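You operate a simulated robot arm through the tools that you are given. There is no shell and no other tool. Be economical: measure what you need, move in short steps, check, and stop when the job is done.

Carry out the task below with a simulated two-armed robot. There is one attempt and no reset: what you move stays moved.

TASK
Fill the tube at the filling tap to about its line; cap it.
Fine: its cap stands beside the tap, press it on by hand; leave the sled out.
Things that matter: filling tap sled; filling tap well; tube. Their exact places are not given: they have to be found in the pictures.

It is judged by the outcome, as a careful person would: the job done as asked, and still so three seconds after it is handed in. It fails if anything else is knocked over, pushed out of place, dropped, spilled or broken. A push-on lid holds only when it is set on centred and level and pressed home; a screw cap is set on level and turned clockwise until tight.

THE ROBOT
Two 7-joint arms with two-finger parallel grippers on one trunk, on a base that drives. Base frame: it is fixed to the floor where the robot stands at the start and does not move with it; the origin is under the middle of the robot, x ahead of it, y to its left, z up; the surface under the hand at the start is at about z = 0.9. Lengths are in m, angles in degrees, forces in N, time in s.
The left shoulder is at the start at [0.05, 0.209, 1.196], the right one opposite. With the tool pointing down near the work surface each hand reaches from about 0.28 to 0.92 m from the robot's upright axis, wherever it stands, measured 20 degrees to its own side. Places, roughly: filling tap sled [0.5, -0.1, 0.9]; filling tap well [0.5, -0.1, 0.9]; tube [0.5, 1.5, 1]. Payload 4.4 kg a hand.
The TCP of each hand is the grasp point between the finger pads, 0.023 m short of the fingertips. In the tool frame z runs along the fingers and y along their closing line. The gripper opens to 0.094 m. The fingers are 0.038 m wide and 0.01 m thick; the gripper's body (0.054 by 0.096 m) begins 0.039 m behind the TCP.
Orientation is told as [roll, pitch, yaw] about the base's x, y, z axes, in that order, counted from this pose: with the fingers straight down and closing along the base's y, the tool's x points along the base's -x, its y along +y and its z along -z.

THE INTERFACE
- The arms move only by the tool arm_command. It takes "left_moves", "right_moves" or both (then of equal length, played together; a hand with none holds still); each is a list of rows, each an object (a shift or turn left out is 0, a gripper value left out holds the last) with "delta_pos": the shift along the tool's x, y, z in units of 250 mm (1.0 is 250 mm), a list of three; "turn": the turn, a rotation vector about the tool's x, y, z in units of 90 degrees (1.0 is 90 degrees), a list of three. In form: [{"delta_pos": [tx, ty, tz], "turn": [ax, ay, az]}, ...]. A call has 1 to 8 rows; each row is the pose to reach, as a shift and turn from the pose commanded when the call began, along the tool's axes at that moment. "left_fingers" and "right_fingers" are, for a hand that has rows, the opening, from 0 (shut) to 1 (fully open), set as the call begins (left out, the last holds). A call with a number of a shift or a turn outside -1 to 1 is refused whole. A row lasts 0.2 s, in which the tool goes at most 0.05 m and 8.6 degrees; a call with a longer step from one row to the next is refused whole, and so is a gripper value outside its range. Where a pose cannot be reached the arm comes as near as it can. A force on the tool above 50 N (or 10 N above the force at the start of the call, whichever is more), or a blocked arm, ends the call early, and 0.2 s more pass. Each finger travels about 0.108 m/s and halts on what it meets, pressing with about 22 N; the grip force reading is that of the motor and also rises with nothing between the fingers. The clock runs only during rows and for 0.2 s after the last one: add rows that repeat a pose to give the fingers time. The reply holds the time, the measured pose of the TCP, the force on the tool along the base axes, the opening and the grip force, in the units named above and with some noise, with the torque about the TCP (base axes, N m) and any sound that the robot's microphone picked up, and new pictures: "pictures" is both (left out), scene, wrist or none (wrist: the cameras of the hands that moved).
- Cameras (640 x 400 px; columns grow to the right, rows downward): "scene" is now at [0.1534, -0.019, 1.3895]; the picture's right is [-0.09, -1.00, 0.00], its down [-0.50, 0.05, -0.86] and it looks along [0.86, -0.08, -0.50] (base axes); focal length 226 px, centre (320, 200). "left" rides on the left gripper at [0.087, -0.016, -0.074] in its tool frame; the picture's right is [0.18, 0.98, 0.00], its down [-0.58, 0.11, -0.81] and it looks along [-0.79, 0.15, 0.59] (tool axes); focal length 243 px, centre (320, 200). "right" rides on the right gripper at [0.086, 0.016, -0.074] in its tool frame; the picture's right is [-0.18, 0.98, 0.00], its down [-0.58, -0.11, -0.81] and it looks along [-0.79, -0.15, 0.59] (tool axes); focal length 243 px, centre (320, 200).
- slide_trunk(by): slides the trunk up (or, below 0, down) by that many m; the arms and the scene camera ride with it, the base frame stays. It gives what a move gives, with no picture.
- drive_base(legs): drives the robot by 1 to 6 legs, each [ahead, left, turn to the left] in m, m and degrees, along the robot's own axes; the way and the turn of a leg run together, so that a leg with both is an arc; at most 1.5 m and 180 degrees a leg. The arms and the cameras ride along, it lands a little off, and it stops where it bumps. It gives what a move gives, and a new picture of the scene camera.
- aim_head(pan, tilt): turns the head with the scene camera to pan (to the left, within 80 degrees either way) and tilt (down, from -29 to 69), counted from straight ahead of the robot. It gives what a move gives, and a new picture of the scene camera.
- locate(camera, pixels): for up to 12 pixels [column, row] of the newest picture of that camera ("zoom" is the newest enlarged one), the place [x, y, z] in the base frame of the surface seen there, good to about 0.003 m, but the place of the scene camera against the robot may be out by one fixed shift of up to 0.018 m in any direction. It takes no simulated time.
- close_up(camera, box): a new picture of the part [left, top, right, bottom] of that camera's present view, enlarged. It takes no simulated time.
- finish_job(): hands the job in; it is judged then, once.

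Keep the steps short. Do not move on a guess: measure, check each grasp and each placing, and mend mistakes. In all there are 80 turns and 260 pictures (those below and enlarged ones count). Leave the grippers open and the arms clear of the work at the hand-in unless told otherwise, and finish with a single line.

The tools are called after "Request:" as name(argument=value, ...) on one line, values as JSON. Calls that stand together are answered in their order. arm_command: Moves the arms, as the interface text tells. Its arguments: {"type":"object","properties":{"left_moves":{"type":"array","items":{"type":"object","properties":{"delta_pos":{"type":"array","items":{"type":"number"}},"turn":{"type":"array","items":{"type":"number"}}}}},"left_fingers":{"type":"number"},"right_moves":{"type":"array","items":{"type":"object","properties":{"delta_pos":{"type":"array","items":{"type":"number"}},"turn":{"type":"array","items":{"type":"number"}}}}},"right_fingers":{"type":"number"},"pictures":{"type":"string","enum":["both","scene","wrist","none"]}},"required":[]} The other tools are called the same way: slide_trunk (by) slides the trunk up or down; drive_base (legs) drives the base; aim_head (pan, tilt) turns the head that bears the scene camera; locate (camera, pixels) gives the place of the surface under pixels of a picture; close_up (camera, box) takes an enlarged picture of a part of a camera's view; finish_job () hands the job in.

At the start:

```text
time: 0.0
left_eef_pos: [0.4933, 0.134, 1.2932]
left_ee_rot: [0.0, 0.0, 0.1]
left_contact_force: [-0.5, 0.7, -0.1]
left_moment: [0.0, 0.0, -0.02]
left_opening: 0.094
left_finger_force: 0.1
right_eef_pos: [0.4517, -0.2397, 1.2615]
right_ee_rot: [0.0, 0.0, 0.0]
right_contact_force: [0.9, 0.9, 0.1]
right_moment: [0.01, -0.03, 0.0]
right_opening: 0.0939
right_finger_force: 0.0
trunk travel left (down, up): [-0.275, 0.288]
robot x, y, heading: [0.0012, 0.0014, -0.2]
head pan, tilt: [-5.2, 30.2]
```

scene: 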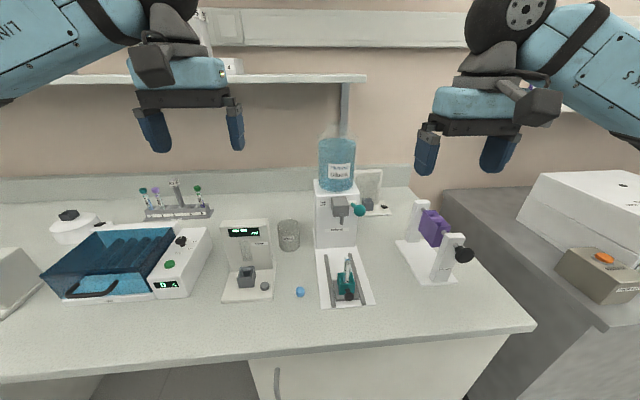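
right: 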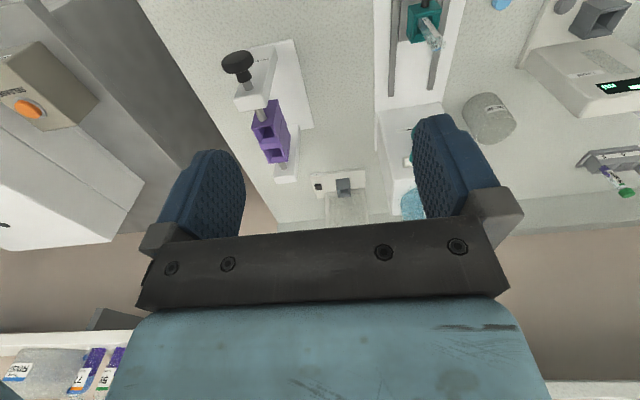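
left: 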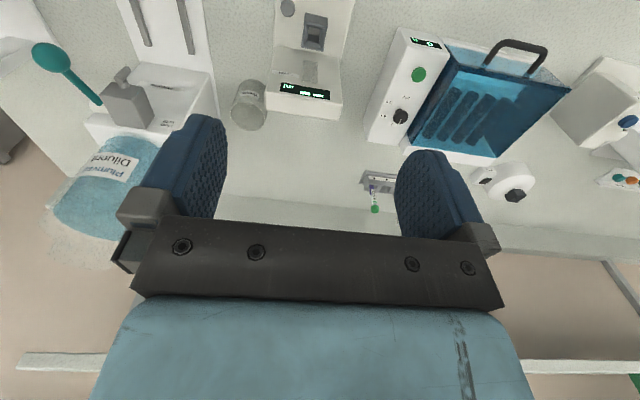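

I start with close-ups of the tap, its sled and the small blue cap at about (300,291).

Request:
close_up(camera="scene", box=[280, 130, 400, 310])

Request:
close_up(camera="right", box=[340, 0, 540, 125])

Request:
aim_head(pan=70, tilt=25)

```text
2.22 times, centred on (340, 220) of scene
```

zoom: 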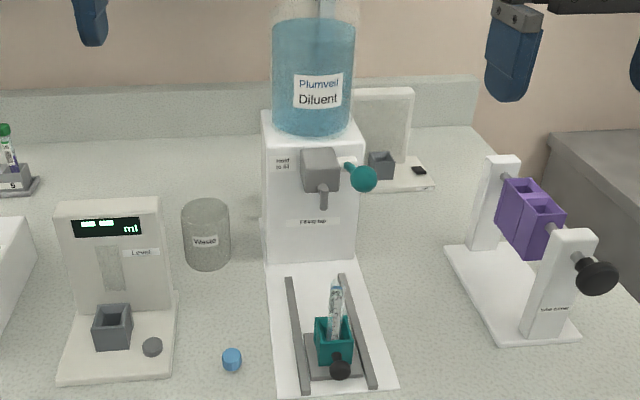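

```text
3.20 times, centred on (440, 62) of right
```

zoom: 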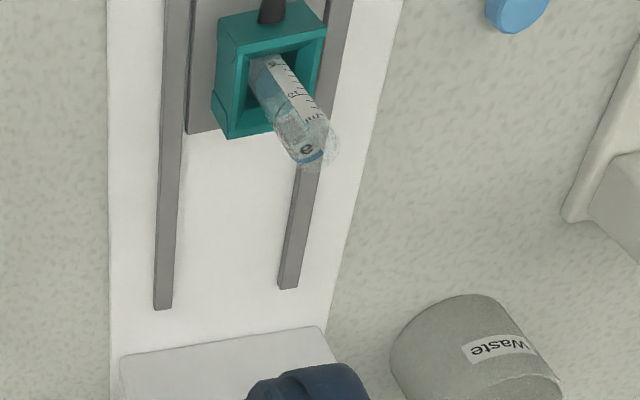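

```text
time: 1.5
left_eef_pos: [0.4926, 0.1338, 1.2932]
left_ee_rot: [-0.1, 0.0, 0.1]
left_contact_force: [-0.6, -0.9, 0.0]
left_moment: [0.03, 0.02, 0.0]
left_opening: 0.0941
left_finger_force: 0.1
right_eef_pos: [0.4519, -0.2384, 1.2622]
right_ee_rot: [0.0, 0.0, 0.0]
right_contact_force: [0.7, -0.4, -0.3]
right_moment: [-0.01, 0.01, 0.0]
right_opening: 0.0939
right_finger_force: 0.0
trunk travel left (down, up): [-0.275, 0.288]
robot x, y, heading: [0.0015, -0.0014, -0.1]
head pan, tilt: [70.0, 25.0]
```

scene: 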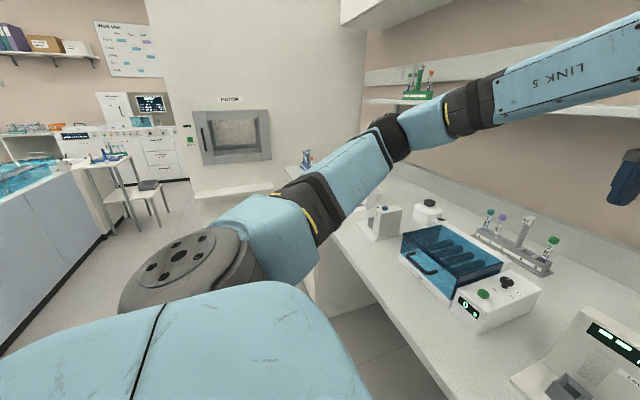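

A tube already stands in the sled, but the notes put the tube near y=1.5. I zoom on the blue item at (306,157) and the shelf rack.

Request:
close_up(camera="scene", box=[270, 130, 350, 180])

Request:
close_up(camera="scene", box=[380, 50, 460, 100])

Request:
locate(camera="scene", pixels=[[307, 158], [306, 152], [417, 88], [384, 215], [555, 240], [128, 150], [310, 168]])

```text
8.00 times, centred on (310, 155) of scene
```

zoom: 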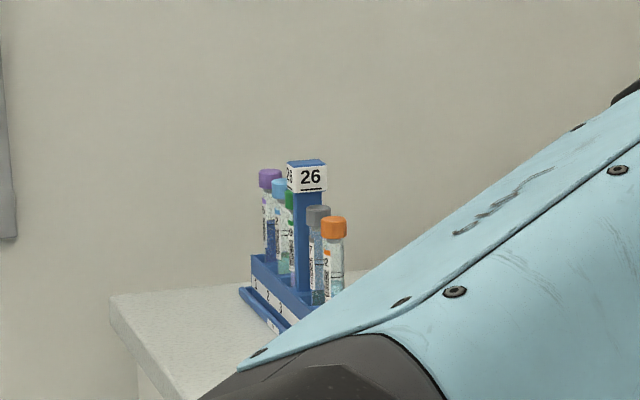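

```text
8.00 times, centred on (420, 75) of scene
```

zoom: 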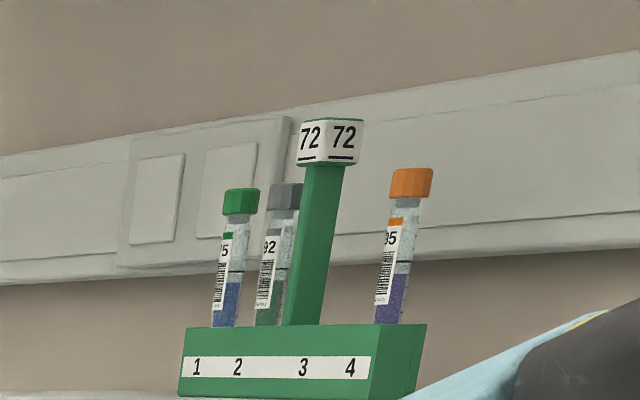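

```text
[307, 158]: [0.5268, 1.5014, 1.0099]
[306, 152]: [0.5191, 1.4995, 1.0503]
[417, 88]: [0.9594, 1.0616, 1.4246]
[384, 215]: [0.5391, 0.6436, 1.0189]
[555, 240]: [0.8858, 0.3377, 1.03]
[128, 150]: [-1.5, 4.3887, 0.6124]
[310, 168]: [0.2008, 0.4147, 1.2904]
```

Rack 26 near y=1.5 holds only capped, filled tubes. The uncapped one is in the sled. I look back at the sled for its details.

Request:
aim_head(pan=-8, tilt=45)

Request:
close_up(camera="scene", box=[290, 130, 390, 193])

```text
time: 3.0
left_eef_pos: [0.4941, 0.1338, 1.2938]
left_ee_rot: [0.1, 0.1, 0.1]
left_contact_force: [-0.9, 0.2, 1.1]
left_moment: [-0.03, 0.02, -0.02]
left_opening: 0.0939
left_finger_force: 0.1
right_eef_pos: [0.4524, -0.2389, 1.2618]
right_ee_rot: [0.0, 0.0, 0.0]
right_contact_force: [-0.9, 0.0, 0.2]
right_moment: [0.0, -0.01, 0.01]
right_opening: 0.0939
right_finger_force: 0.1
trunk travel left (down, up): [-0.275, 0.288]
robot x, y, heading: [-0.0021, 0.0006, 0.1]
head pan, tilt: [-8.0, 45.0]
```

scene: 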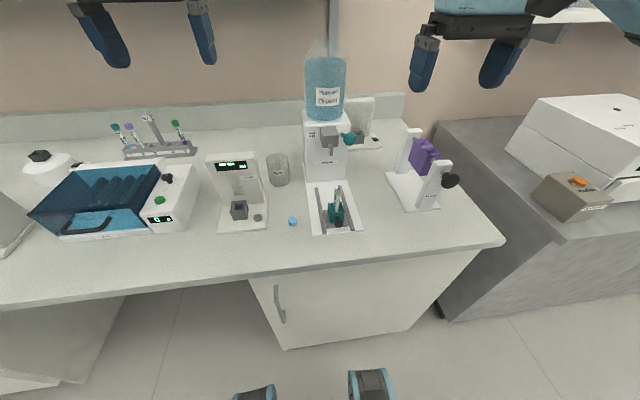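

```text
6.35 times, centred on (340, 162) of scene
```

zoom: 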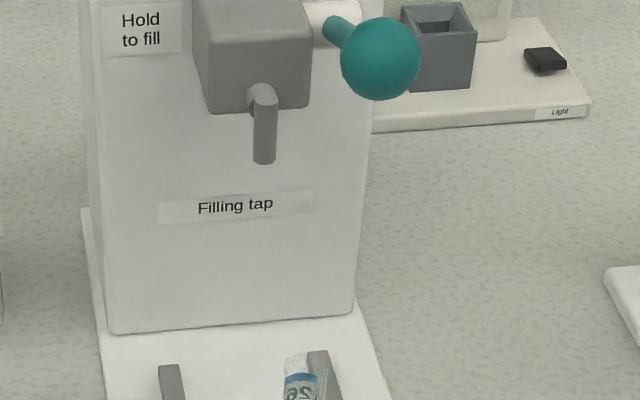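

The label reads "Hold to fill", and the sled's tube is marked "26". Next, the sled, tube and cap close up, with measurements.

Request:
close_up(camera="scene", box=[280, 172, 380, 235])

Request:
locate(camera="zoom", pixels=[[80, 310], [365, 90], [375, 150], [372, 300], [370, 330], [305, 215], [325, 215], [340, 200], [225, 120], [470, 330], [355, 210], [405, 210]])

Request:
close_up(camera="scene", box=[300, 105, 370, 149])

```text
6.35 times, centred on (330, 204) of scene
```

zoom: 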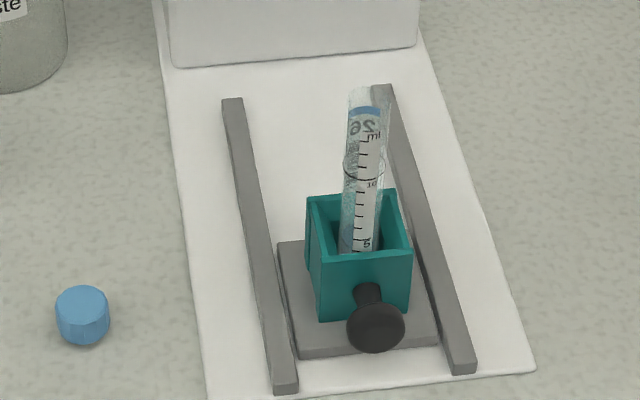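

```text
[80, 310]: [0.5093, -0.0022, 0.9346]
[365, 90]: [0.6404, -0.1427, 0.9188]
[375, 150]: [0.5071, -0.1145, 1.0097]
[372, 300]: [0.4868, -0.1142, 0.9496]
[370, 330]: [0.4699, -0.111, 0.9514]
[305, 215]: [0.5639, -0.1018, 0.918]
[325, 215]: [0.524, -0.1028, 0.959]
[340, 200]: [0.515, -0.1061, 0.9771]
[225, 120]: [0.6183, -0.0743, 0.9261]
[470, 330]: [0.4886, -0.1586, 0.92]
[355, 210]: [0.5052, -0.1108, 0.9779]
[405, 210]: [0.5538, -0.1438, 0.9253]
```

```text
9.09 times, centred on (335, 127) of scene
```

zoom: 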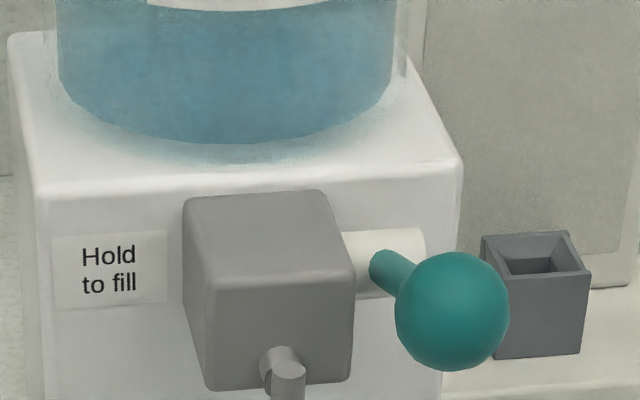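

The tube has a ring line near 10 ml. I measure the ball, spout and others with the wrist cameras, since the scene camera may be shifted.

Request:
locate(camera="right", pixels=[[503, 2], [425, 8], [412, 22], [440, 12], [432, 32], [395, 5], [445, 5], [408, 38], [438, 48], [410, 60], [490, 105]])

Request:
locate(camera="left", pixels=[[45, 55], [35, 55], [55, 52], [75, 82], [125, 102], [123, 75], [110, 95], [150, 95], [288, 8], [150, 40], [190, 30]])

Request:
locate(camera="zoom", pixels=[[450, 310], [450, 265], [450, 355], [410, 310], [495, 310], [390, 265], [288, 385], [288, 370], [270, 240], [190, 300], [385, 270]])

```text
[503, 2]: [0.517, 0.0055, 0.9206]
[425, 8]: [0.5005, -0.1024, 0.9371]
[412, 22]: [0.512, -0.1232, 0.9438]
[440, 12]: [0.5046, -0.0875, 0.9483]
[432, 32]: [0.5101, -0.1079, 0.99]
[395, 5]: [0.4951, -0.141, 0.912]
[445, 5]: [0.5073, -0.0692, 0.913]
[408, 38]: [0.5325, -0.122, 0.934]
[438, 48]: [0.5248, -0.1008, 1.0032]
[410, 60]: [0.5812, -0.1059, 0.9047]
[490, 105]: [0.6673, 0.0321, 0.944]
```

```text
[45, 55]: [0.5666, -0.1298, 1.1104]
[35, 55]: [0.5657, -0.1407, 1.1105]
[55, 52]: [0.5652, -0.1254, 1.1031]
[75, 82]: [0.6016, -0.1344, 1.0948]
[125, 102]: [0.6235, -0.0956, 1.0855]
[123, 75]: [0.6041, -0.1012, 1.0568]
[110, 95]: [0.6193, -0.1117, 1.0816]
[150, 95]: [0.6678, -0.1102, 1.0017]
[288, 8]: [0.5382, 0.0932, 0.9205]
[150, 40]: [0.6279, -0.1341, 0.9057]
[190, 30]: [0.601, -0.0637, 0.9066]
```

```text
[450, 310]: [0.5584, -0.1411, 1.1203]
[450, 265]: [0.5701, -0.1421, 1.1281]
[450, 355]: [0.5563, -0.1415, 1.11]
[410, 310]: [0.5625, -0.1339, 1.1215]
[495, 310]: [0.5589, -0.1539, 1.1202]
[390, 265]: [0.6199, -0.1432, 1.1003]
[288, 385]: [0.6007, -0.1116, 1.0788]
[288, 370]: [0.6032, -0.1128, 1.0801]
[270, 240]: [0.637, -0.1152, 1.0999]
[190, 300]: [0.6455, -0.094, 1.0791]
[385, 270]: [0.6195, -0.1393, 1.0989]
```

The wrist camera shows the scene camera is off by about (-0.008,-0.008,+0.014). I bring the right hand back and lower for a closer view of sled and knob.

Request:
arm_command(right_moves=[{"delta_pos": [0.09, 0.095, 0.11]}, {"delta_pos": [0.18, 0.19, 0.22]}, {"delta_pos": [0.27, 0.285, 0.34]}, {"delta_pos": [0.36, 0.38, 0.45]}, {"delta_pos": [0.448, 0.476, 0.568]}, {"delta_pos": [0.448, 0.476, 0.568]}], right_fingers=0.5)

```text
time: 4.4
left_eef_pos: [0.4941, 0.133, 1.2936]
left_ee_rot: [0.0, 0.0, 0.1]
left_contact_force: [0.0, 0.1, 0.0]
left_moment: [0.03, -0.01, 0.01]
left_opening: 0.0938
left_finger_force: 0.1
right_eef_pos: [0.3377, -0.1216, 1.1182]
right_ee_rot: [-0.1, -0.1, 0.0]
right_contact_force: [-0.6, -0.9, 0.3]
right_moment: [0.02, -0.01, 0.03]
right_opening: 0.0469
right_finger_force: 0.0
trunk travel left (down, up): [-0.275, 0.288]
robot x, y, heading: [0.0005, 0.0008, 0.0]
head pan, tilt: [-8.0, 45.0]
```

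scene: 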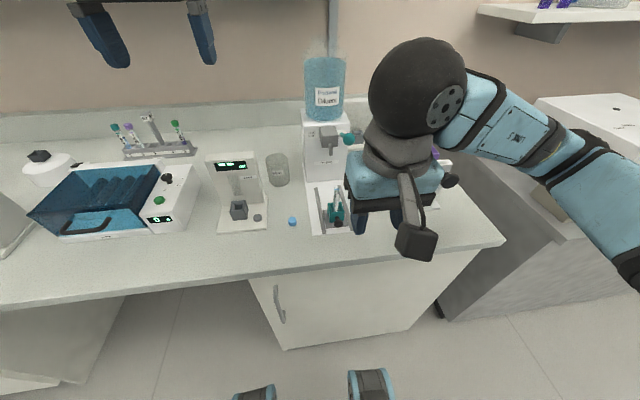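
right: 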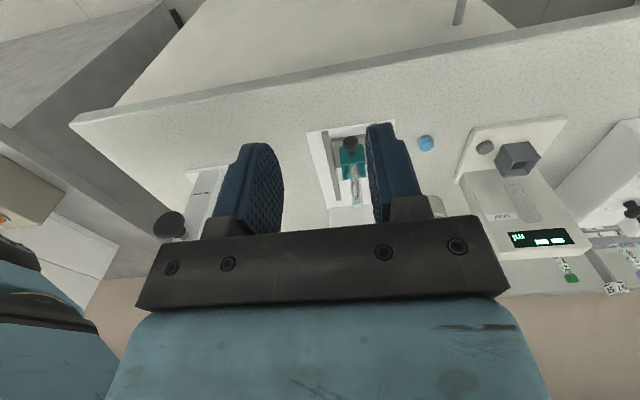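

The knob, well and tube are visible at about (350,160) in the wrist view; I enlarge it and measure.

Request:
close_up(camera="right", box=[300, 120, 444, 210])

```text
4.44 times, centred on (372, 165) of right
```

zoom: 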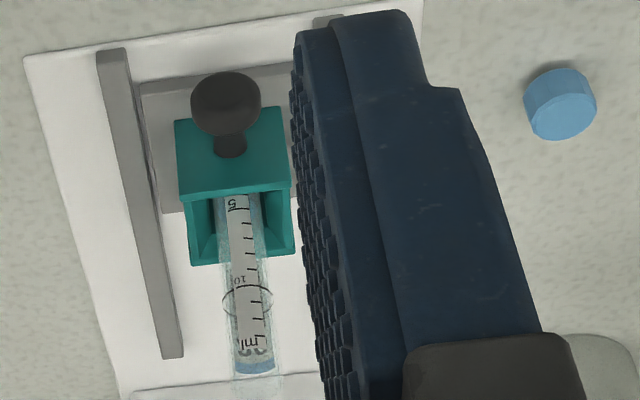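

Request:
locate(camera="zoom", pixels=[[225, 100], [225, 78], [196, 100], [257, 100], [230, 150], [185, 190], [285, 190], [230, 170], [255, 365], [247, 300], [155, 130], [560, 110]])

Request:
locate(camera="zoom", pixels=[[110, 60], [175, 350], [60, 70], [240, 210], [245, 345], [155, 200], [182, 130], [292, 240], [190, 255], [565, 75], [560, 130], [593, 100]])

```text
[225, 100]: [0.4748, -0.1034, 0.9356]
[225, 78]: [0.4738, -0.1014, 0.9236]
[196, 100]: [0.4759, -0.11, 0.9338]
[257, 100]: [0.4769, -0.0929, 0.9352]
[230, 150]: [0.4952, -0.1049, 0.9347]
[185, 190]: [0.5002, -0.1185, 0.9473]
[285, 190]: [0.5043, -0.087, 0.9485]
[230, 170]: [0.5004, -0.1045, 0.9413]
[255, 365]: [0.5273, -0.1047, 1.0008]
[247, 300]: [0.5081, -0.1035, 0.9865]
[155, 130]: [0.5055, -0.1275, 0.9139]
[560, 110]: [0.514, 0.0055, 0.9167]
```

```text
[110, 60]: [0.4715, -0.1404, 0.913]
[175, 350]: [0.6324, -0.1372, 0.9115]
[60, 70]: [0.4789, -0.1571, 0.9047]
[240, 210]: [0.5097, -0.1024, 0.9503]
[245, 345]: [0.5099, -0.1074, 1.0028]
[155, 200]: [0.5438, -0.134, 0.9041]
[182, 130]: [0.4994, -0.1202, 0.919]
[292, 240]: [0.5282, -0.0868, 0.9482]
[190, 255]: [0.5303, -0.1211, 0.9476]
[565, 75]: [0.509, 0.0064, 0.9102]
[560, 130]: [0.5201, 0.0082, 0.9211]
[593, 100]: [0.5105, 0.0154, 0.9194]
```

Knob centre ≈(0.484,-0.103,0.934), well centre ≈(0.516,-0.104), spout x≈0.605. I tilt the right hand 30° (fingers forward-down) and go to a pre-grasp point before the knob, fingers part open.

Request:
arm_command(right_moves=[{"delta_pos": [-0.08, 0.015, 0.08], "turn": [0, -0.067, 0]}, {"delta_pos": [-0.16, 0.03, 0.165], "turn": [0, -0.134, 0]}, {"delta_pos": [-0.24, 0.046, 0.25], "turn": [0, -0.2, 0]}, {"delta_pos": [-0.31, 0.06, 0.33], "turn": [0, -0.267, 0]}, {"delta_pos": [-0.384, 0.076, 0.412], "turn": [0, -0.333, 0]}, {"delta_pos": [-0.384, 0.076, 0.412], "turn": [0, -0.333, 0]}], right_fingers=0.38)

```text
time: 5.8
left_eef_pos: [0.4929, 0.1332, 1.2941]
left_ee_rot: [0.0, 0.1, 0.0]
left_contact_force: [0.6, -0.1, 0.4]
left_moment: [0.0, 0.03, -0.02]
left_opening: 0.0938
left_finger_force: 0.1
right_eef_pos: [0.4382, -0.0988, 1.0177]
right_ee_rot: [0.0, -30.0, -0.1]
right_contact_force: [-0.2, -1.5, 0.3]
right_moment: [-0.02, 0.0, 0.03]
right_opening: 0.0355
right_finger_force: 0.1
trunk travel left (down, up): [-0.275, 0.288]
robot x, y, heading: [0.0023, -0.0006, -0.1]
head pan, tilt: [-8.0, 45.0]
```

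scene: 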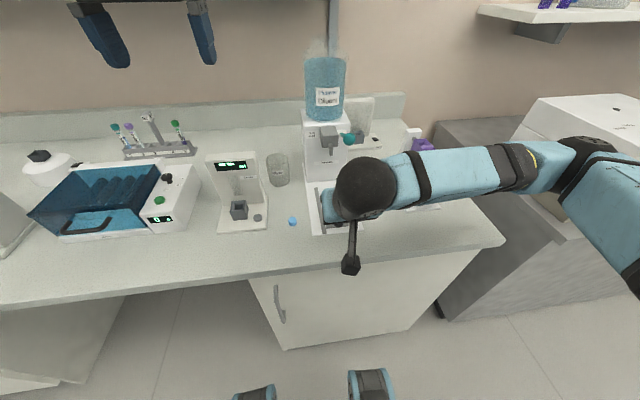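
right: 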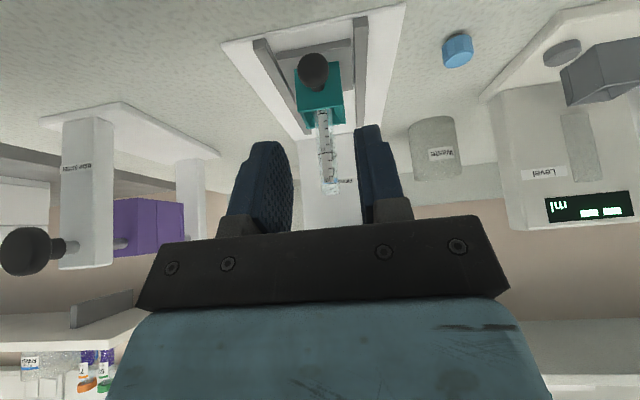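

The hand is tilted and lined up; I re-measure the knob from here.

Request:
close_up(camera="right", box=[240, 20, 400, 120])

Request:
locate(camera="right", pixels=[[314, 71], [303, 71], [325, 71], [314, 58], [314, 84], [299, 105], [342, 105], [319, 130], [328, 180], [350, 55], [325, 152]])

```text
4.00 times, centred on (320, 70) of right
```

zoom: 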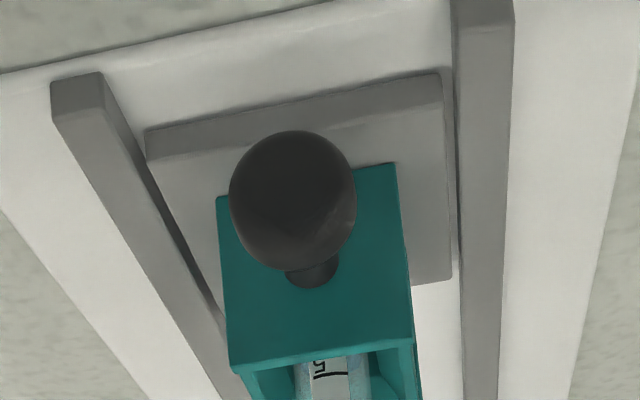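

```text
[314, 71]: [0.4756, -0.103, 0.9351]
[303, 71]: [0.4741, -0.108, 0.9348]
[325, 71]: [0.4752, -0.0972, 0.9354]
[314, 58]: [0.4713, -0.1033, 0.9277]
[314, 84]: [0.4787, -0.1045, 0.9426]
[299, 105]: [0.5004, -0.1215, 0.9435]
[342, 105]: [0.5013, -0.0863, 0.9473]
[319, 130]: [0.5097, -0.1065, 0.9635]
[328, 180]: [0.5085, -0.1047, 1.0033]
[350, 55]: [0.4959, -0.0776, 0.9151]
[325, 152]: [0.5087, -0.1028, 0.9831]
```

I descend along the finger axis to straddle the knob.

Request:
arm_command(right_moves=[{"delta_pos": [0.037, -0.016, 0.1]}, {"delta_pos": [0.037, -0.016, 0.2]}, {"delta_pos": [0.037, -0.016, 0.26]}, {"delta_pos": [0.037, -0.016, 0.32]}, {"delta_pos": [0.037, -0.016, 0.32]}], pictures="wrist")

```text
time: 7.0
left_eef_pos: [0.4931, 0.1339, 1.2933]
left_ee_rot: [0.1, 0.0, 0.2]
left_contact_force: [-0.4, -0.1, -0.6]
left_moment: [0.0, -0.05, -0.02]
left_opening: 0.0941
left_finger_force: 0.2
right_eef_pos: [0.4659, -0.1045, 0.9411]
right_ee_rot: [0.0, -30.0, -0.1]
right_contact_force: [-0.5, -0.4, 0.4]
right_moment: [0.03, 0.01, -0.01]
right_opening: 0.0357
right_finger_force: 0.1
trunk travel left (down, up): [-0.275, 0.288]
robot x, y, heading: [0.0001, -0.0026, -0.3]
head pan, tilt: [-8.0, 45.0]
```

right: 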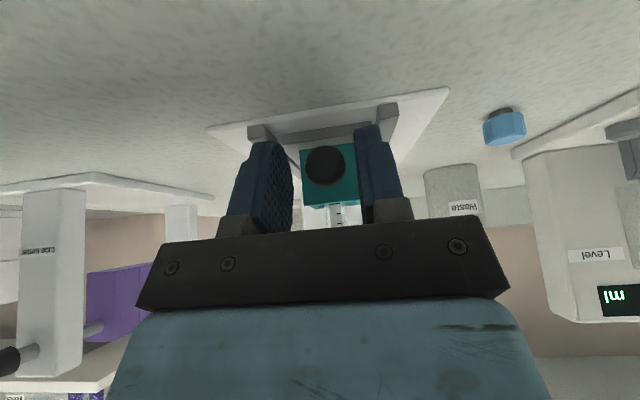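

The knob sits between the fingers without contact; I close on it.

Request:
arm_command(right_moves=[{"delta_pos": [0, 0, 0]}, {"delta_pos": [0, 0, 0]}, {"delta_pos": [0, 0, 0]}], right_fingers=0.0, pictures="both")

Request:
close_up(camera="right", box=[220, 100, 420, 225])

```text
time: 7.8
left_eef_pos: [0.4938, 0.1363, 1.2933]
left_ee_rot: [-0.2, 0.0, 0.1]
left_contact_force: [-1.8, 1.0, 0.4]
left_moment: [0.02, 0.01, -0.02]
left_opening: 0.0941
left_finger_force: 0.0
right_eef_pos: [0.4666, -0.1025, 0.9415]
right_ee_rot: [0.0, -29.8, 0.1]
right_contact_force: [0.4, 13.1, -3.9]
right_moment: [0.19, -0.2, 0.28]
right_opening: 0.0208
right_finger_force: 45.0
trunk travel left (down, up): [-0.275, 0.288]
robot x, y, heading: [0.0002, 0.002, 0.1]
head pan, tilt: [-8.0, 45.0]
```

scene: 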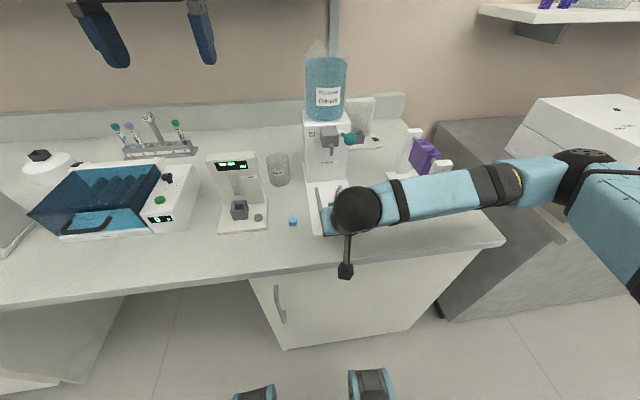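
right: 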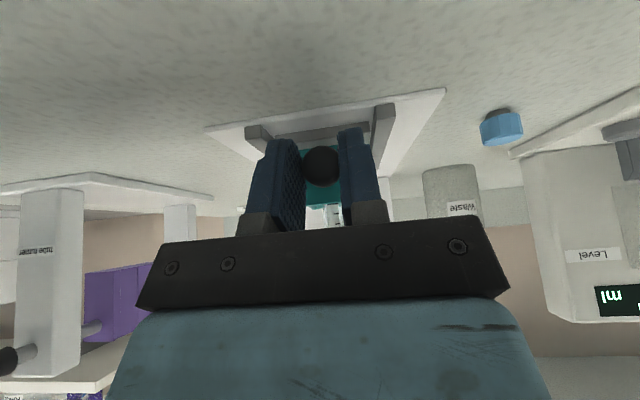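

```text
3.20 times, centred on (320, 162) of right
```

zoom: 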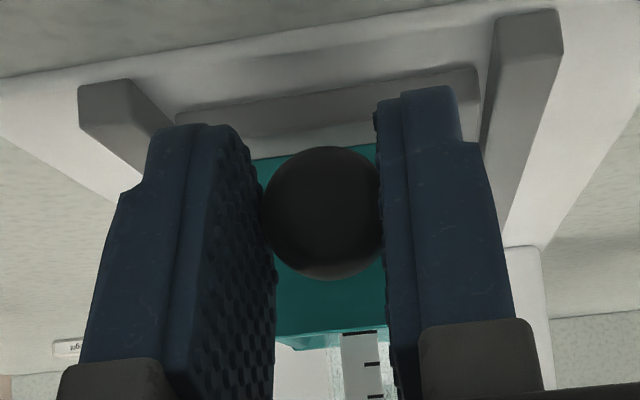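

The knob is gripped (opening 0.021). I slide the sled in by 0.08 m along +x, in 10 mm steps, with a 2 mm sideways relief.

Request:
arm_command(right_moves=[{"delta_pos": [-0.035, 0.008, 0.02]}, {"delta_pos": [-0.069, 0.008, 0.04]}, {"delta_pos": [-0.104, 0.008, 0.06]}, {"delta_pos": [-0.139, 0.008, 0.08]}, {"delta_pos": [-0.173, 0.008, 0.1]}, {"delta_pos": [-0.208, 0.008, 0.12]}, {"delta_pos": [-0.242, 0.008, 0.14]}, {"delta_pos": [-0.277, 0.008, 0.16]}])

Request:
close_up(camera="scene", box=[280, 100, 400, 220])

```text
time: 9.6
left_eef_pos: [0.4962, 0.1341, 1.2924]
left_ee_rot: [0.0, 0.2, 0.1]
left_contact_force: [0.1, -0.3, -1.0]
left_moment: [0.0, 0.01, 0.02]
left_opening: 0.0941
left_finger_force: 0.1
right_eef_pos: [0.5502, -0.1026, 0.9421]
right_ee_rot: [0.0, -29.7, 0.0]
right_contact_force: [0.4, 3.6, -24.0]
right_moment: [0.01, 0.88, 0.04]
right_opening: 0.021
right_finger_force: 44.8
trunk travel left (down, up): [-0.275, 0.288]
robot x, y, heading: [-0.0035, -0.0014, -0.0]
head pan, tilt: [-8.0, 45.0]
```

scene: 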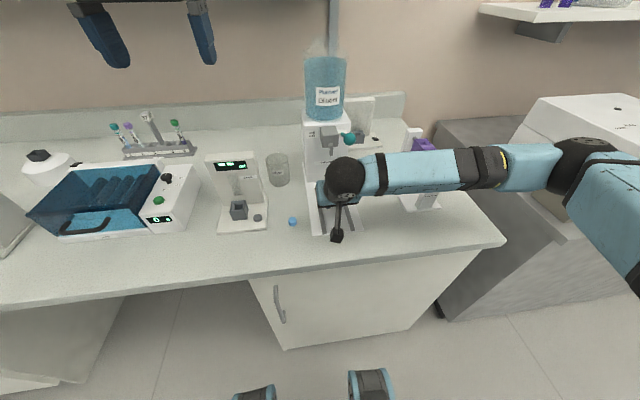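
right: 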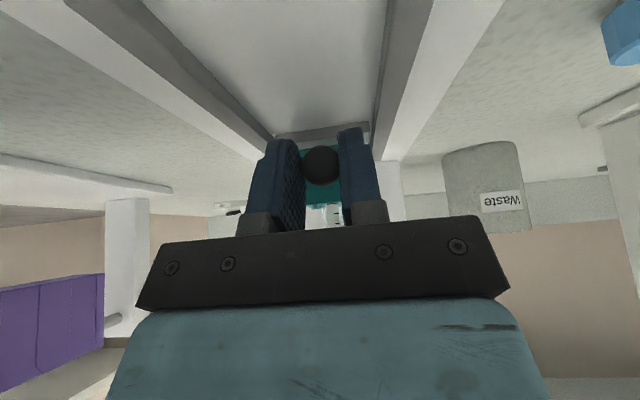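

```text
3.33 times, centred on (340, 160) of scene
```

zoom: 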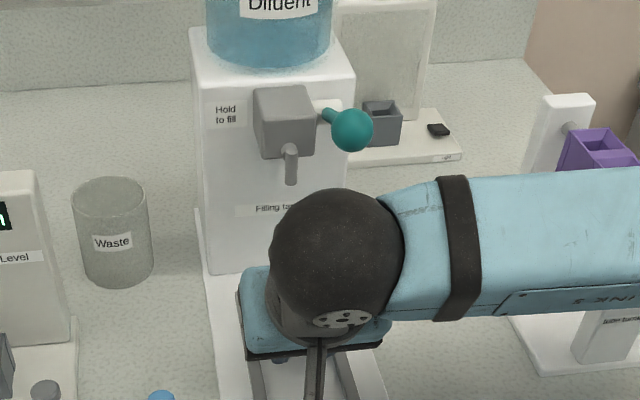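

The sled went in 84 mm. A 24 N upward pull remains on the knob, so I ease down 1 mm and creep further, feeling for the end stop.

Request:
arm_command(right_moves=[{"delta_pos": [0.002, 0, 0.0035]}, {"delta_pos": [-0.005, 0, 0.0075]}, {"delta_pos": [-0.012, 0, 0.0115]}, {"delta_pos": [-0.019, 0, 0.0155]}], pictures="none")

Request:
close_up(camera="left", box=[20, 0, 260, 150])

```text
time: 10.6
left_eef_pos: [0.4941, 0.1329, 1.2935]
left_ee_rot: [0.0, 0.2, 0.1]
left_contact_force: [0.5, -0.3, -0.2]
left_moment: [0.0, 0.01, -0.01]
left_opening: 0.0941
left_finger_force: 0.1
right_eef_pos: [0.5538, -0.1045, 0.9409]
right_ee_rot: [0.0, -29.9, 0.0]
right_contact_force: [0.2, 3.0, -16.6]
right_moment: [0.02, 0.25, 0.07]
right_opening: 0.0209
right_finger_force: 44.7
trunk travel left (down, up): [-0.275, 0.288]
robot x, y, heading: [0.0, -0.0023, 0.0]
head pan, tilt: [-8.0, 45.0]
```

```text
2.67 times, centred on (140, 75) of left
```

zoom: 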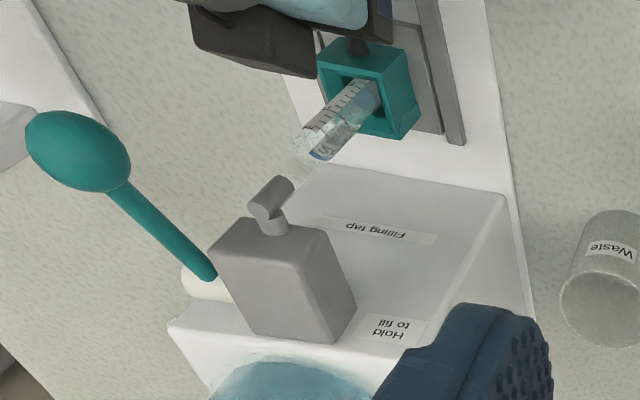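

The left camera sees spout and tube; I measure both.

Request:
locate(camera="zoom", pixels=[[262, 208], [270, 195], [280, 182], [258, 212], [300, 150], [320, 155], [352, 100], [320, 60], [410, 55], [405, 135], [366, 45], [78, 150]])

Request:
close_up(camera="left", box=[100, 10, 180, 90])

```text
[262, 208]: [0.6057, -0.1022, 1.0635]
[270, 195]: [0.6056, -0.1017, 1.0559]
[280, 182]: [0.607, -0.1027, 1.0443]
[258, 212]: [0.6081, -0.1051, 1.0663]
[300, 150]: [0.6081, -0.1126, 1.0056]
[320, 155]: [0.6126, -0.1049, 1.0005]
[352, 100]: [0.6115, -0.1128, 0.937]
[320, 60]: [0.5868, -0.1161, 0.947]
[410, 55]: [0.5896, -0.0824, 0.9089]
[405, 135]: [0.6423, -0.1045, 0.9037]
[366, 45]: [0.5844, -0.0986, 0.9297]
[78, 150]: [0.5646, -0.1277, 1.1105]
```

```text
5.00 times, centred on (140, 50) of left
```

zoom: 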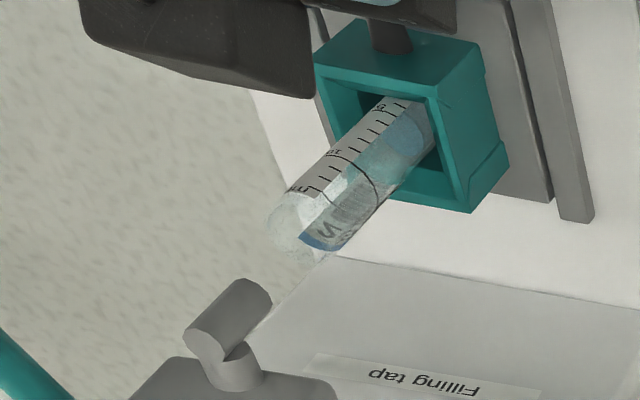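

The tube is still ~7 mm short of the spout axis (x≈0.61). I keep pushing gently.

Request:
arm_command(right_moves=[{"delta_pos": [-0.005, 0, 0.0075]}, {"delta_pos": [-0.012, 0, 0.0115]}, {"delta_pos": [-0.019, 0, 0.0155]}, {"delta_pos": [-0.026, 0, 0.0195]}, {"delta_pos": [-0.026, 0, 0.0195]}], pictures="none")

Request:
close_up(camera="left", box=[20, 0, 260, 150])

Request:
locate(camera="zoom", pixels=[[318, 62], [366, 75], [340, 70], [335, 60], [280, 182]])

```text
time: 11.8
left_eef_pos: [0.4913, 0.1336, 1.2944]
left_ee_rot: [0.0, -0.2, 0.0]
left_contact_force: [0.3, 0.2, -0.3]
left_moment: [0.01, 0.03, 0.01]
left_opening: 0.0941
left_finger_force: 0.0
right_eef_pos: [0.5589, -0.1019, 0.9427]
right_ee_rot: [0.0, -30.0, 0.0]
right_contact_force: [-32.0, -3.0, -5.8]
right_moment: [-0.06, 0.52, -0.03]
right_opening: 0.0209
right_finger_force: 44.8
trunk travel left (down, up): [-0.275, 0.288]
robot x, y, heading: [0.0002, -0.0039, -0.1]
head pan, tilt: [-8.0, 45.0]
```

```text
2.67 times, centred on (140, 75) of left
```

zoom: 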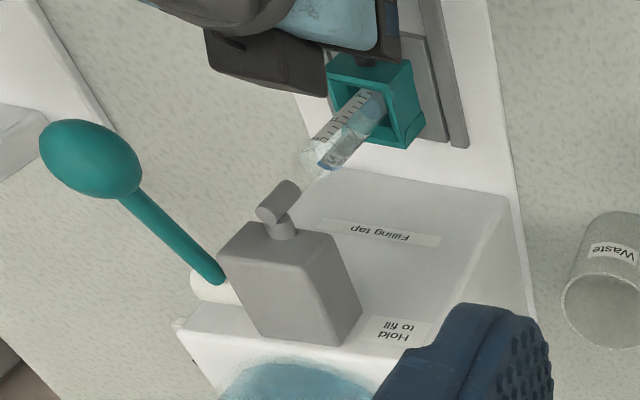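

```text
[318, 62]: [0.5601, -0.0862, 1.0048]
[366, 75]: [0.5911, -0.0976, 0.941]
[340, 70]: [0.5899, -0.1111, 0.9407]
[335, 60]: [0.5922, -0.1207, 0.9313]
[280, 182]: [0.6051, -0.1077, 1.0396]
```

The push now reads -32 N along x: the end stop. I ease off 2 mm, then open the fingers.

Request:
arm_command(right_moves=[{"delta_pos": [0.007, 0, -0.004]}, {"delta_pos": [0.007, 0, -0.004]}, {"delta_pos": [0.007, 0, -0.004]}], right_fingers=0.4, pictures="none")

Request:
arm_command(right_moves=[{"delta_pos": [0, 0, -0.08]}, {"delta_pos": [0, 0, -0.2]}, {"delta_pos": [0, 0, -0.35]}, {"delta_pos": [0, 0, -0.5]}])

Request:
close_up(camera="left", box=[20, 0, 260, 150])

```text
time: 12.6
left_eef_pos: [0.4943, 0.1336, 1.2944]
left_ee_rot: [0.1, 0.0, 0.2]
left_contact_force: [0.4, -0.1, -0.1]
left_moment: [0.03, -0.04, 0.0]
left_opening: 0.0936
left_finger_force: 0.0
right_eef_pos: [0.5597, -0.1043, 0.9402]
right_ee_rot: [0.0, -30.0, 0.0]
right_contact_force: [0.6, 0.0, 0.6]
right_moment: [0.02, 0.01, 0.03]
right_opening: 0.0375
right_finger_force: 0.0
trunk travel left (down, up): [-0.275, 0.288]
robot x, y, heading: [0.0007, 0.0021, -0.0]
head pan, tilt: [-8.0, 45.0]
```

```text
time: 13.6
left_eef_pos: [0.4937, 0.1332, 1.2929]
left_ee_rot: [0.1, -0.2, 0.0]
left_contact_force: [0.5, 0.6, -0.4]
left_moment: [0.0, -0.05, 0.0]
left_opening: 0.094
left_finger_force: 0.2
right_eef_pos: [0.4968, -0.1009, 1.0482]
right_ee_rot: [0.1, -29.9, 0.0]
right_contact_force: [0.0, -0.2, 0.0]
right_moment: [0.01, -0.01, 0.03]
right_opening: 0.0375
right_finger_force: 0.1
trunk travel left (down, up): [-0.275, 0.288]
robot x, y, heading: [-0.0006, 0.0014, 0.1]
head pan, tilt: [-8.0, 45.0]
```

scene: 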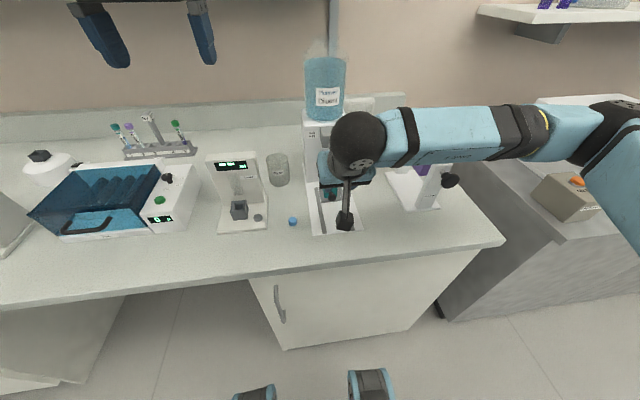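
right: 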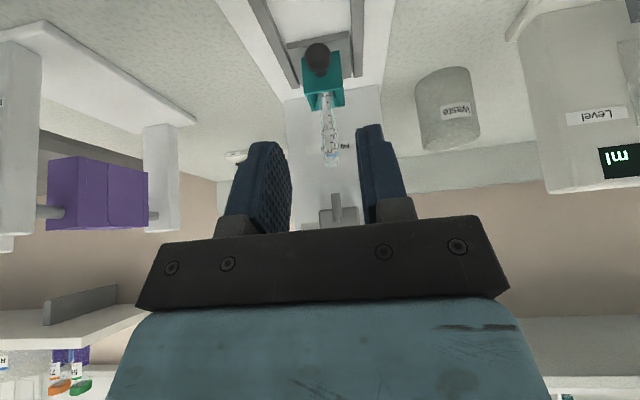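

```text
2.67 times, centred on (140, 75) of left
```

zoom: 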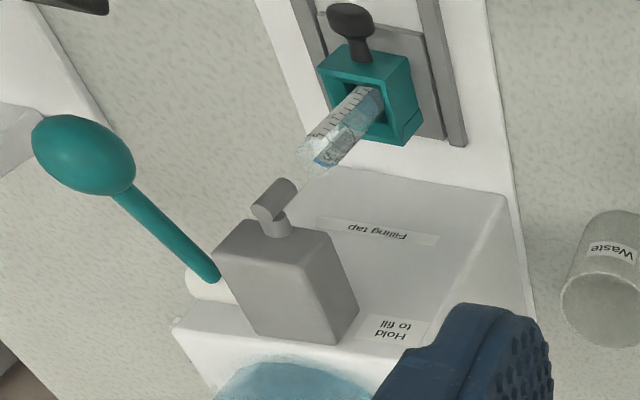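

The hand is free and the sled stays in. I retreat the right hand up and back, turn it upright and close its fingers, to use them on the teal lever.

Request:
arm_command(right_moves=[{"delta_pos": [-0.028, -0.048, -0.124], "turn": [0, 0.067, 0]}, {"delta_pos": [-0.056, -0.096, -0.248], "turn": [0, 0.134, 0]}, {"delta_pos": [-0.085, -0.144, -0.372], "turn": [0, 0.2, 0]}, {"delta_pos": [-0.113, -0.192, -0.496], "turn": [0, 0.267, 0]}, {"delta_pos": [-0.141, -0.24, -0.62], "turn": [0, 0.333, 0]}, {"delta_pos": [-0.141, -0.24, -0.62], "turn": [0, 0.333, 0]}], right_fingers=0.0)

Request:
close_up(camera="scene", box=[280, 100, 400, 220])

Request:
close_up(camera="right", box=[260, 0, 500, 150])

```text
time: 15.0
left_eef_pos: [0.494, 0.1343, 1.293]
left_ee_rot: [-0.1, 0.0, 0.1]
left_contact_force: [0.0, 1.1, 0.8]
left_moment: [-0.01, -0.02, 0.01]
left_opening: 0.0942
left_finger_force: 0.1
right_eef_pos: [0.4505, -0.1646, 1.2037]
right_ee_rot: [0.0, 0.1, 0.0]
right_contact_force: [0.0, -0.2, -0.3]
right_moment: [0.0, 0.04, -0.01]
right_opening: 0.0
right_finger_force: 22.3
trunk travel left (down, up): [-0.275, 0.288]
robot x, y, heading: [0.0007, -0.0017, -0.1]
head pan, tilt: [-8.0, 45.0]
```

scene: 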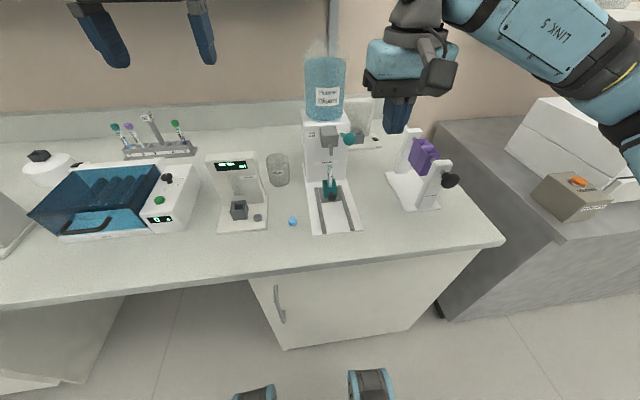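
right: 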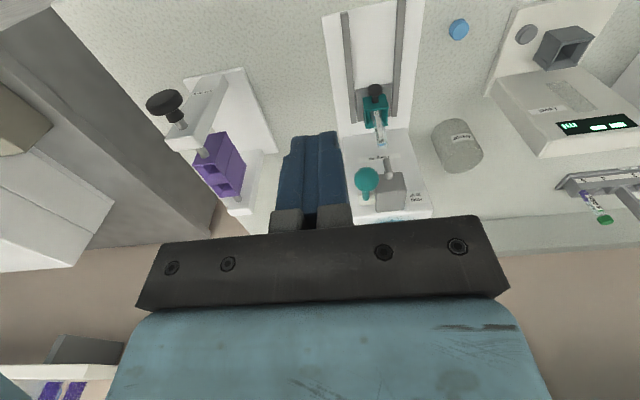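

```text
3.33 times, centred on (340, 160) of scene
```

zoom: 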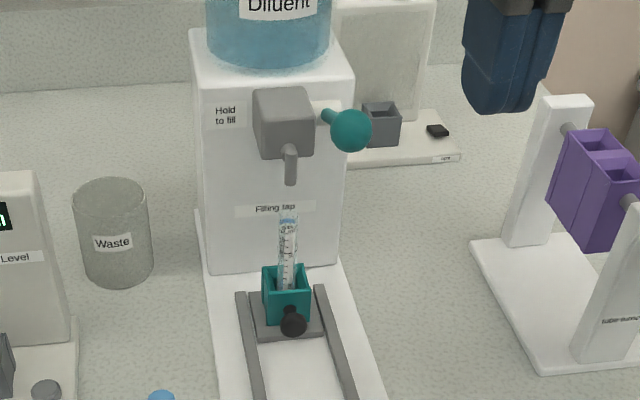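

```text
2.67 times, centred on (380, 75) of right
```

zoom: 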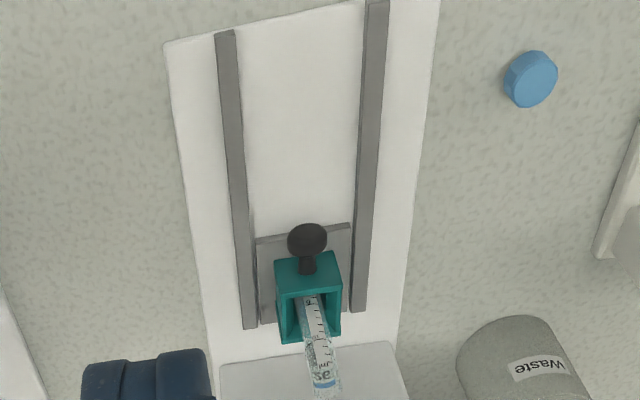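

The sled is fully in with the tube under the spout. I measure spout, tube rim and ball in the right wrist view.

Request:
close_up(camera="right", box=[330, 80, 458, 220])

```text
2.86 times, centred on (394, 150) of right
```

zoom: 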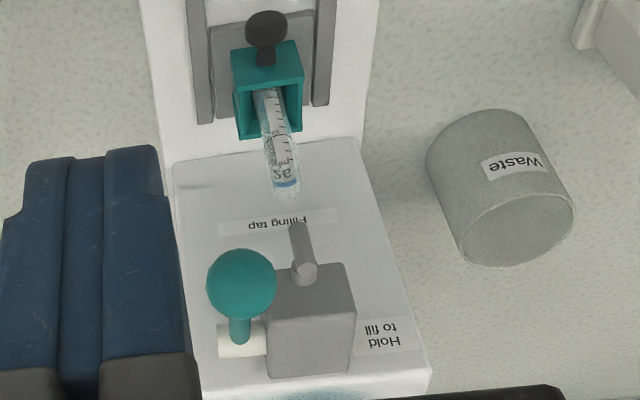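

Request:
locate(camera="zoom", pixels=[[242, 283], [242, 255], [242, 310], [212, 283], [272, 283], [305, 270], [298, 228], [310, 285], [285, 186], [271, 110], [240, 335], [230, 340]])

Request:
locate(camera="zoom", pixels=[[272, 290], [345, 280], [310, 360], [303, 90], [234, 95], [275, 160], [265, 170], [297, 165]])

```text
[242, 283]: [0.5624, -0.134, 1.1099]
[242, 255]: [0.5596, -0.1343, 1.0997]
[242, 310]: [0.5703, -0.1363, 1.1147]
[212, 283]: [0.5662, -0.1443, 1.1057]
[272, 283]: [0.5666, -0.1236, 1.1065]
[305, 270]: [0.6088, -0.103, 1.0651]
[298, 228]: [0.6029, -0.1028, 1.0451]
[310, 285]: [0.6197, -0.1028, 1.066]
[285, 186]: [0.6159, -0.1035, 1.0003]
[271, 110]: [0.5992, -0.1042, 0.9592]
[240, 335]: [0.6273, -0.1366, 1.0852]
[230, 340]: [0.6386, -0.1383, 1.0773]
```

```text
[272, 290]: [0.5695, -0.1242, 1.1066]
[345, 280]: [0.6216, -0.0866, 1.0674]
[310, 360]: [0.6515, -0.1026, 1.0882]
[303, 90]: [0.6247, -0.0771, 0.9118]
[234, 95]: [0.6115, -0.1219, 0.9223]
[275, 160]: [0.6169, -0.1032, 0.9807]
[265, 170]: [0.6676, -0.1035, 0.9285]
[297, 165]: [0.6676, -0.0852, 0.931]
```

Tube axis x≈0.6075 matches the spout x≈0.608. Ball centre ≈(0.571,-0.135,1.103). I put the closed fingertips about 2 cm above the ball.

Request:
arm_command(right_moves=[{"delta_pos": [-0.12, 0.03, 0.046]}, {"delta_pos": [-0.24, 0.06, 0.092]}, {"delta_pos": [-0.36, 0.09, 0.138]}, {"delta_pos": [-0.47, 0.12, 0.184]}, {"delta_pos": [-0.47, 0.12, 0.184]}])

Request:
close_up(camera="scene", box=[290, 110, 390, 210])

Request:
close_up(camera="left", box=[20, 0, 260, 150])

```text
time: 16.2
left_eef_pos: [0.4929, 0.1323, 1.2945]
left_ee_rot: [-0.1, 0.1, 0.0]
left_contact_force: [-0.2, 0.1, -0.3]
left_moment: [0.05, -0.01, 0.02]
left_opening: 0.0941
left_finger_force: 0.0
right_eef_pos: [0.5628, -0.1319, 1.1561]
right_ee_rot: [0.1, 0.0, 0.0]
right_contact_force: [0.4, -0.1, -0.1]
right_moment: [0.03, 0.0, -0.02]
right_opening: 0.0001
right_finger_force: 22.4
trunk travel left (down, up): [-0.275, 0.288]
robot x, y, heading: [0.0022, 0.0028, -0.1]
head pan, tilt: [-8.0, 45.0]
```

scene: 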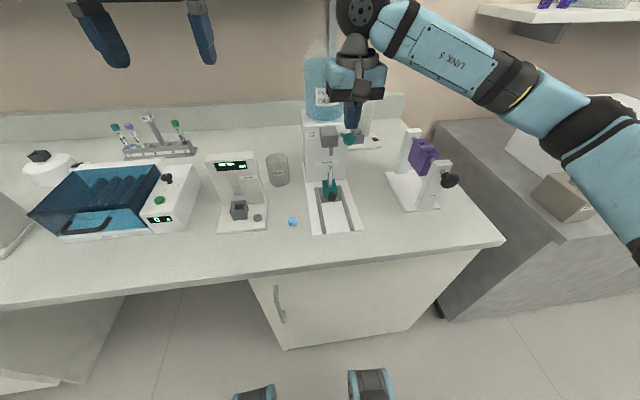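
right: 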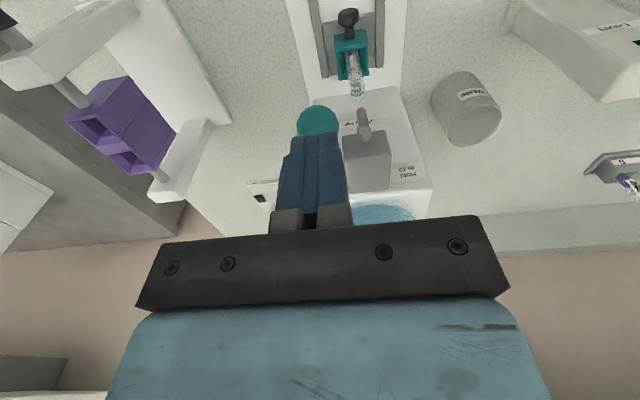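

```text
4.00 times, centred on (340, 160) of scene
```

zoom: 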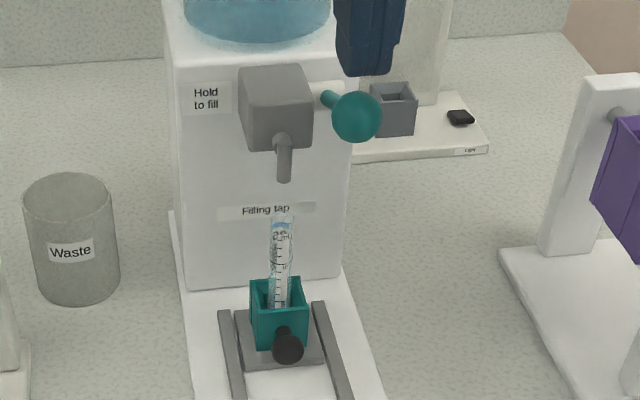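

```text
2.67 times, centred on (140, 75) of left
```

zoom: 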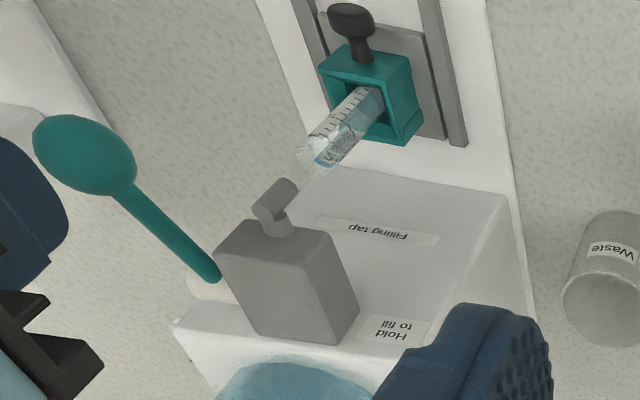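

Fingers are over the ball, about 2 cm above. I lower them 27 mm (about 7 mm of lever travel) and check for flow.

Request:
arm_command(right_moves=[{"delta_pos": [-0.02, -0.01, 0.06]}, {"delta_pos": [-0.02, -0.01, 0.108]}], pictures="none")

Request:
close_up(camera="scene", box=[290, 110, 390, 210])

```text
time: 16.8
left_eef_pos: [0.4937, 0.1335, 1.2951]
left_ee_rot: [0.1, 0.0, 0.2]
left_contact_force: [-0.6, -0.1, -0.8]
left_moment: [0.01, 0.0, -0.01]
left_opening: 0.0937
left_finger_force: 0.0
right_eef_pos: [0.573, -0.1345, 1.1295]
right_ee_rot: [0.1, 0.1, 0.0]
right_contact_force: [-1.3, 0.3, 0.5]
right_moment: [-0.01, 0.0, 0.02]
right_opening: 0.0
right_finger_force: 22.5
trunk travel left (down, up): [-0.275, 0.288]
robot x, y, heading: [0.0015, 0.0012, -0.2]
head pan, tilt: [-8.0, 45.0]
```

```text
4.00 times, centred on (340, 160) of scene
```

zoom: 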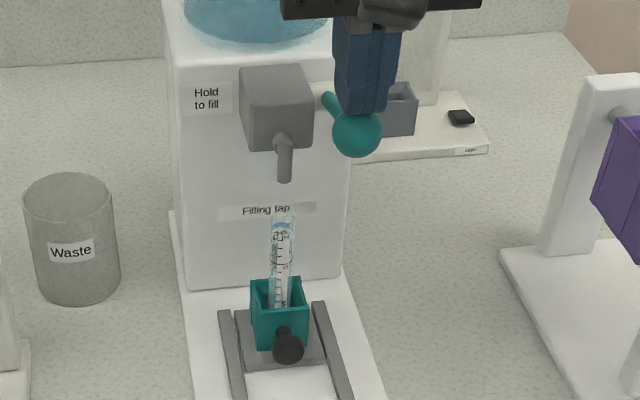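

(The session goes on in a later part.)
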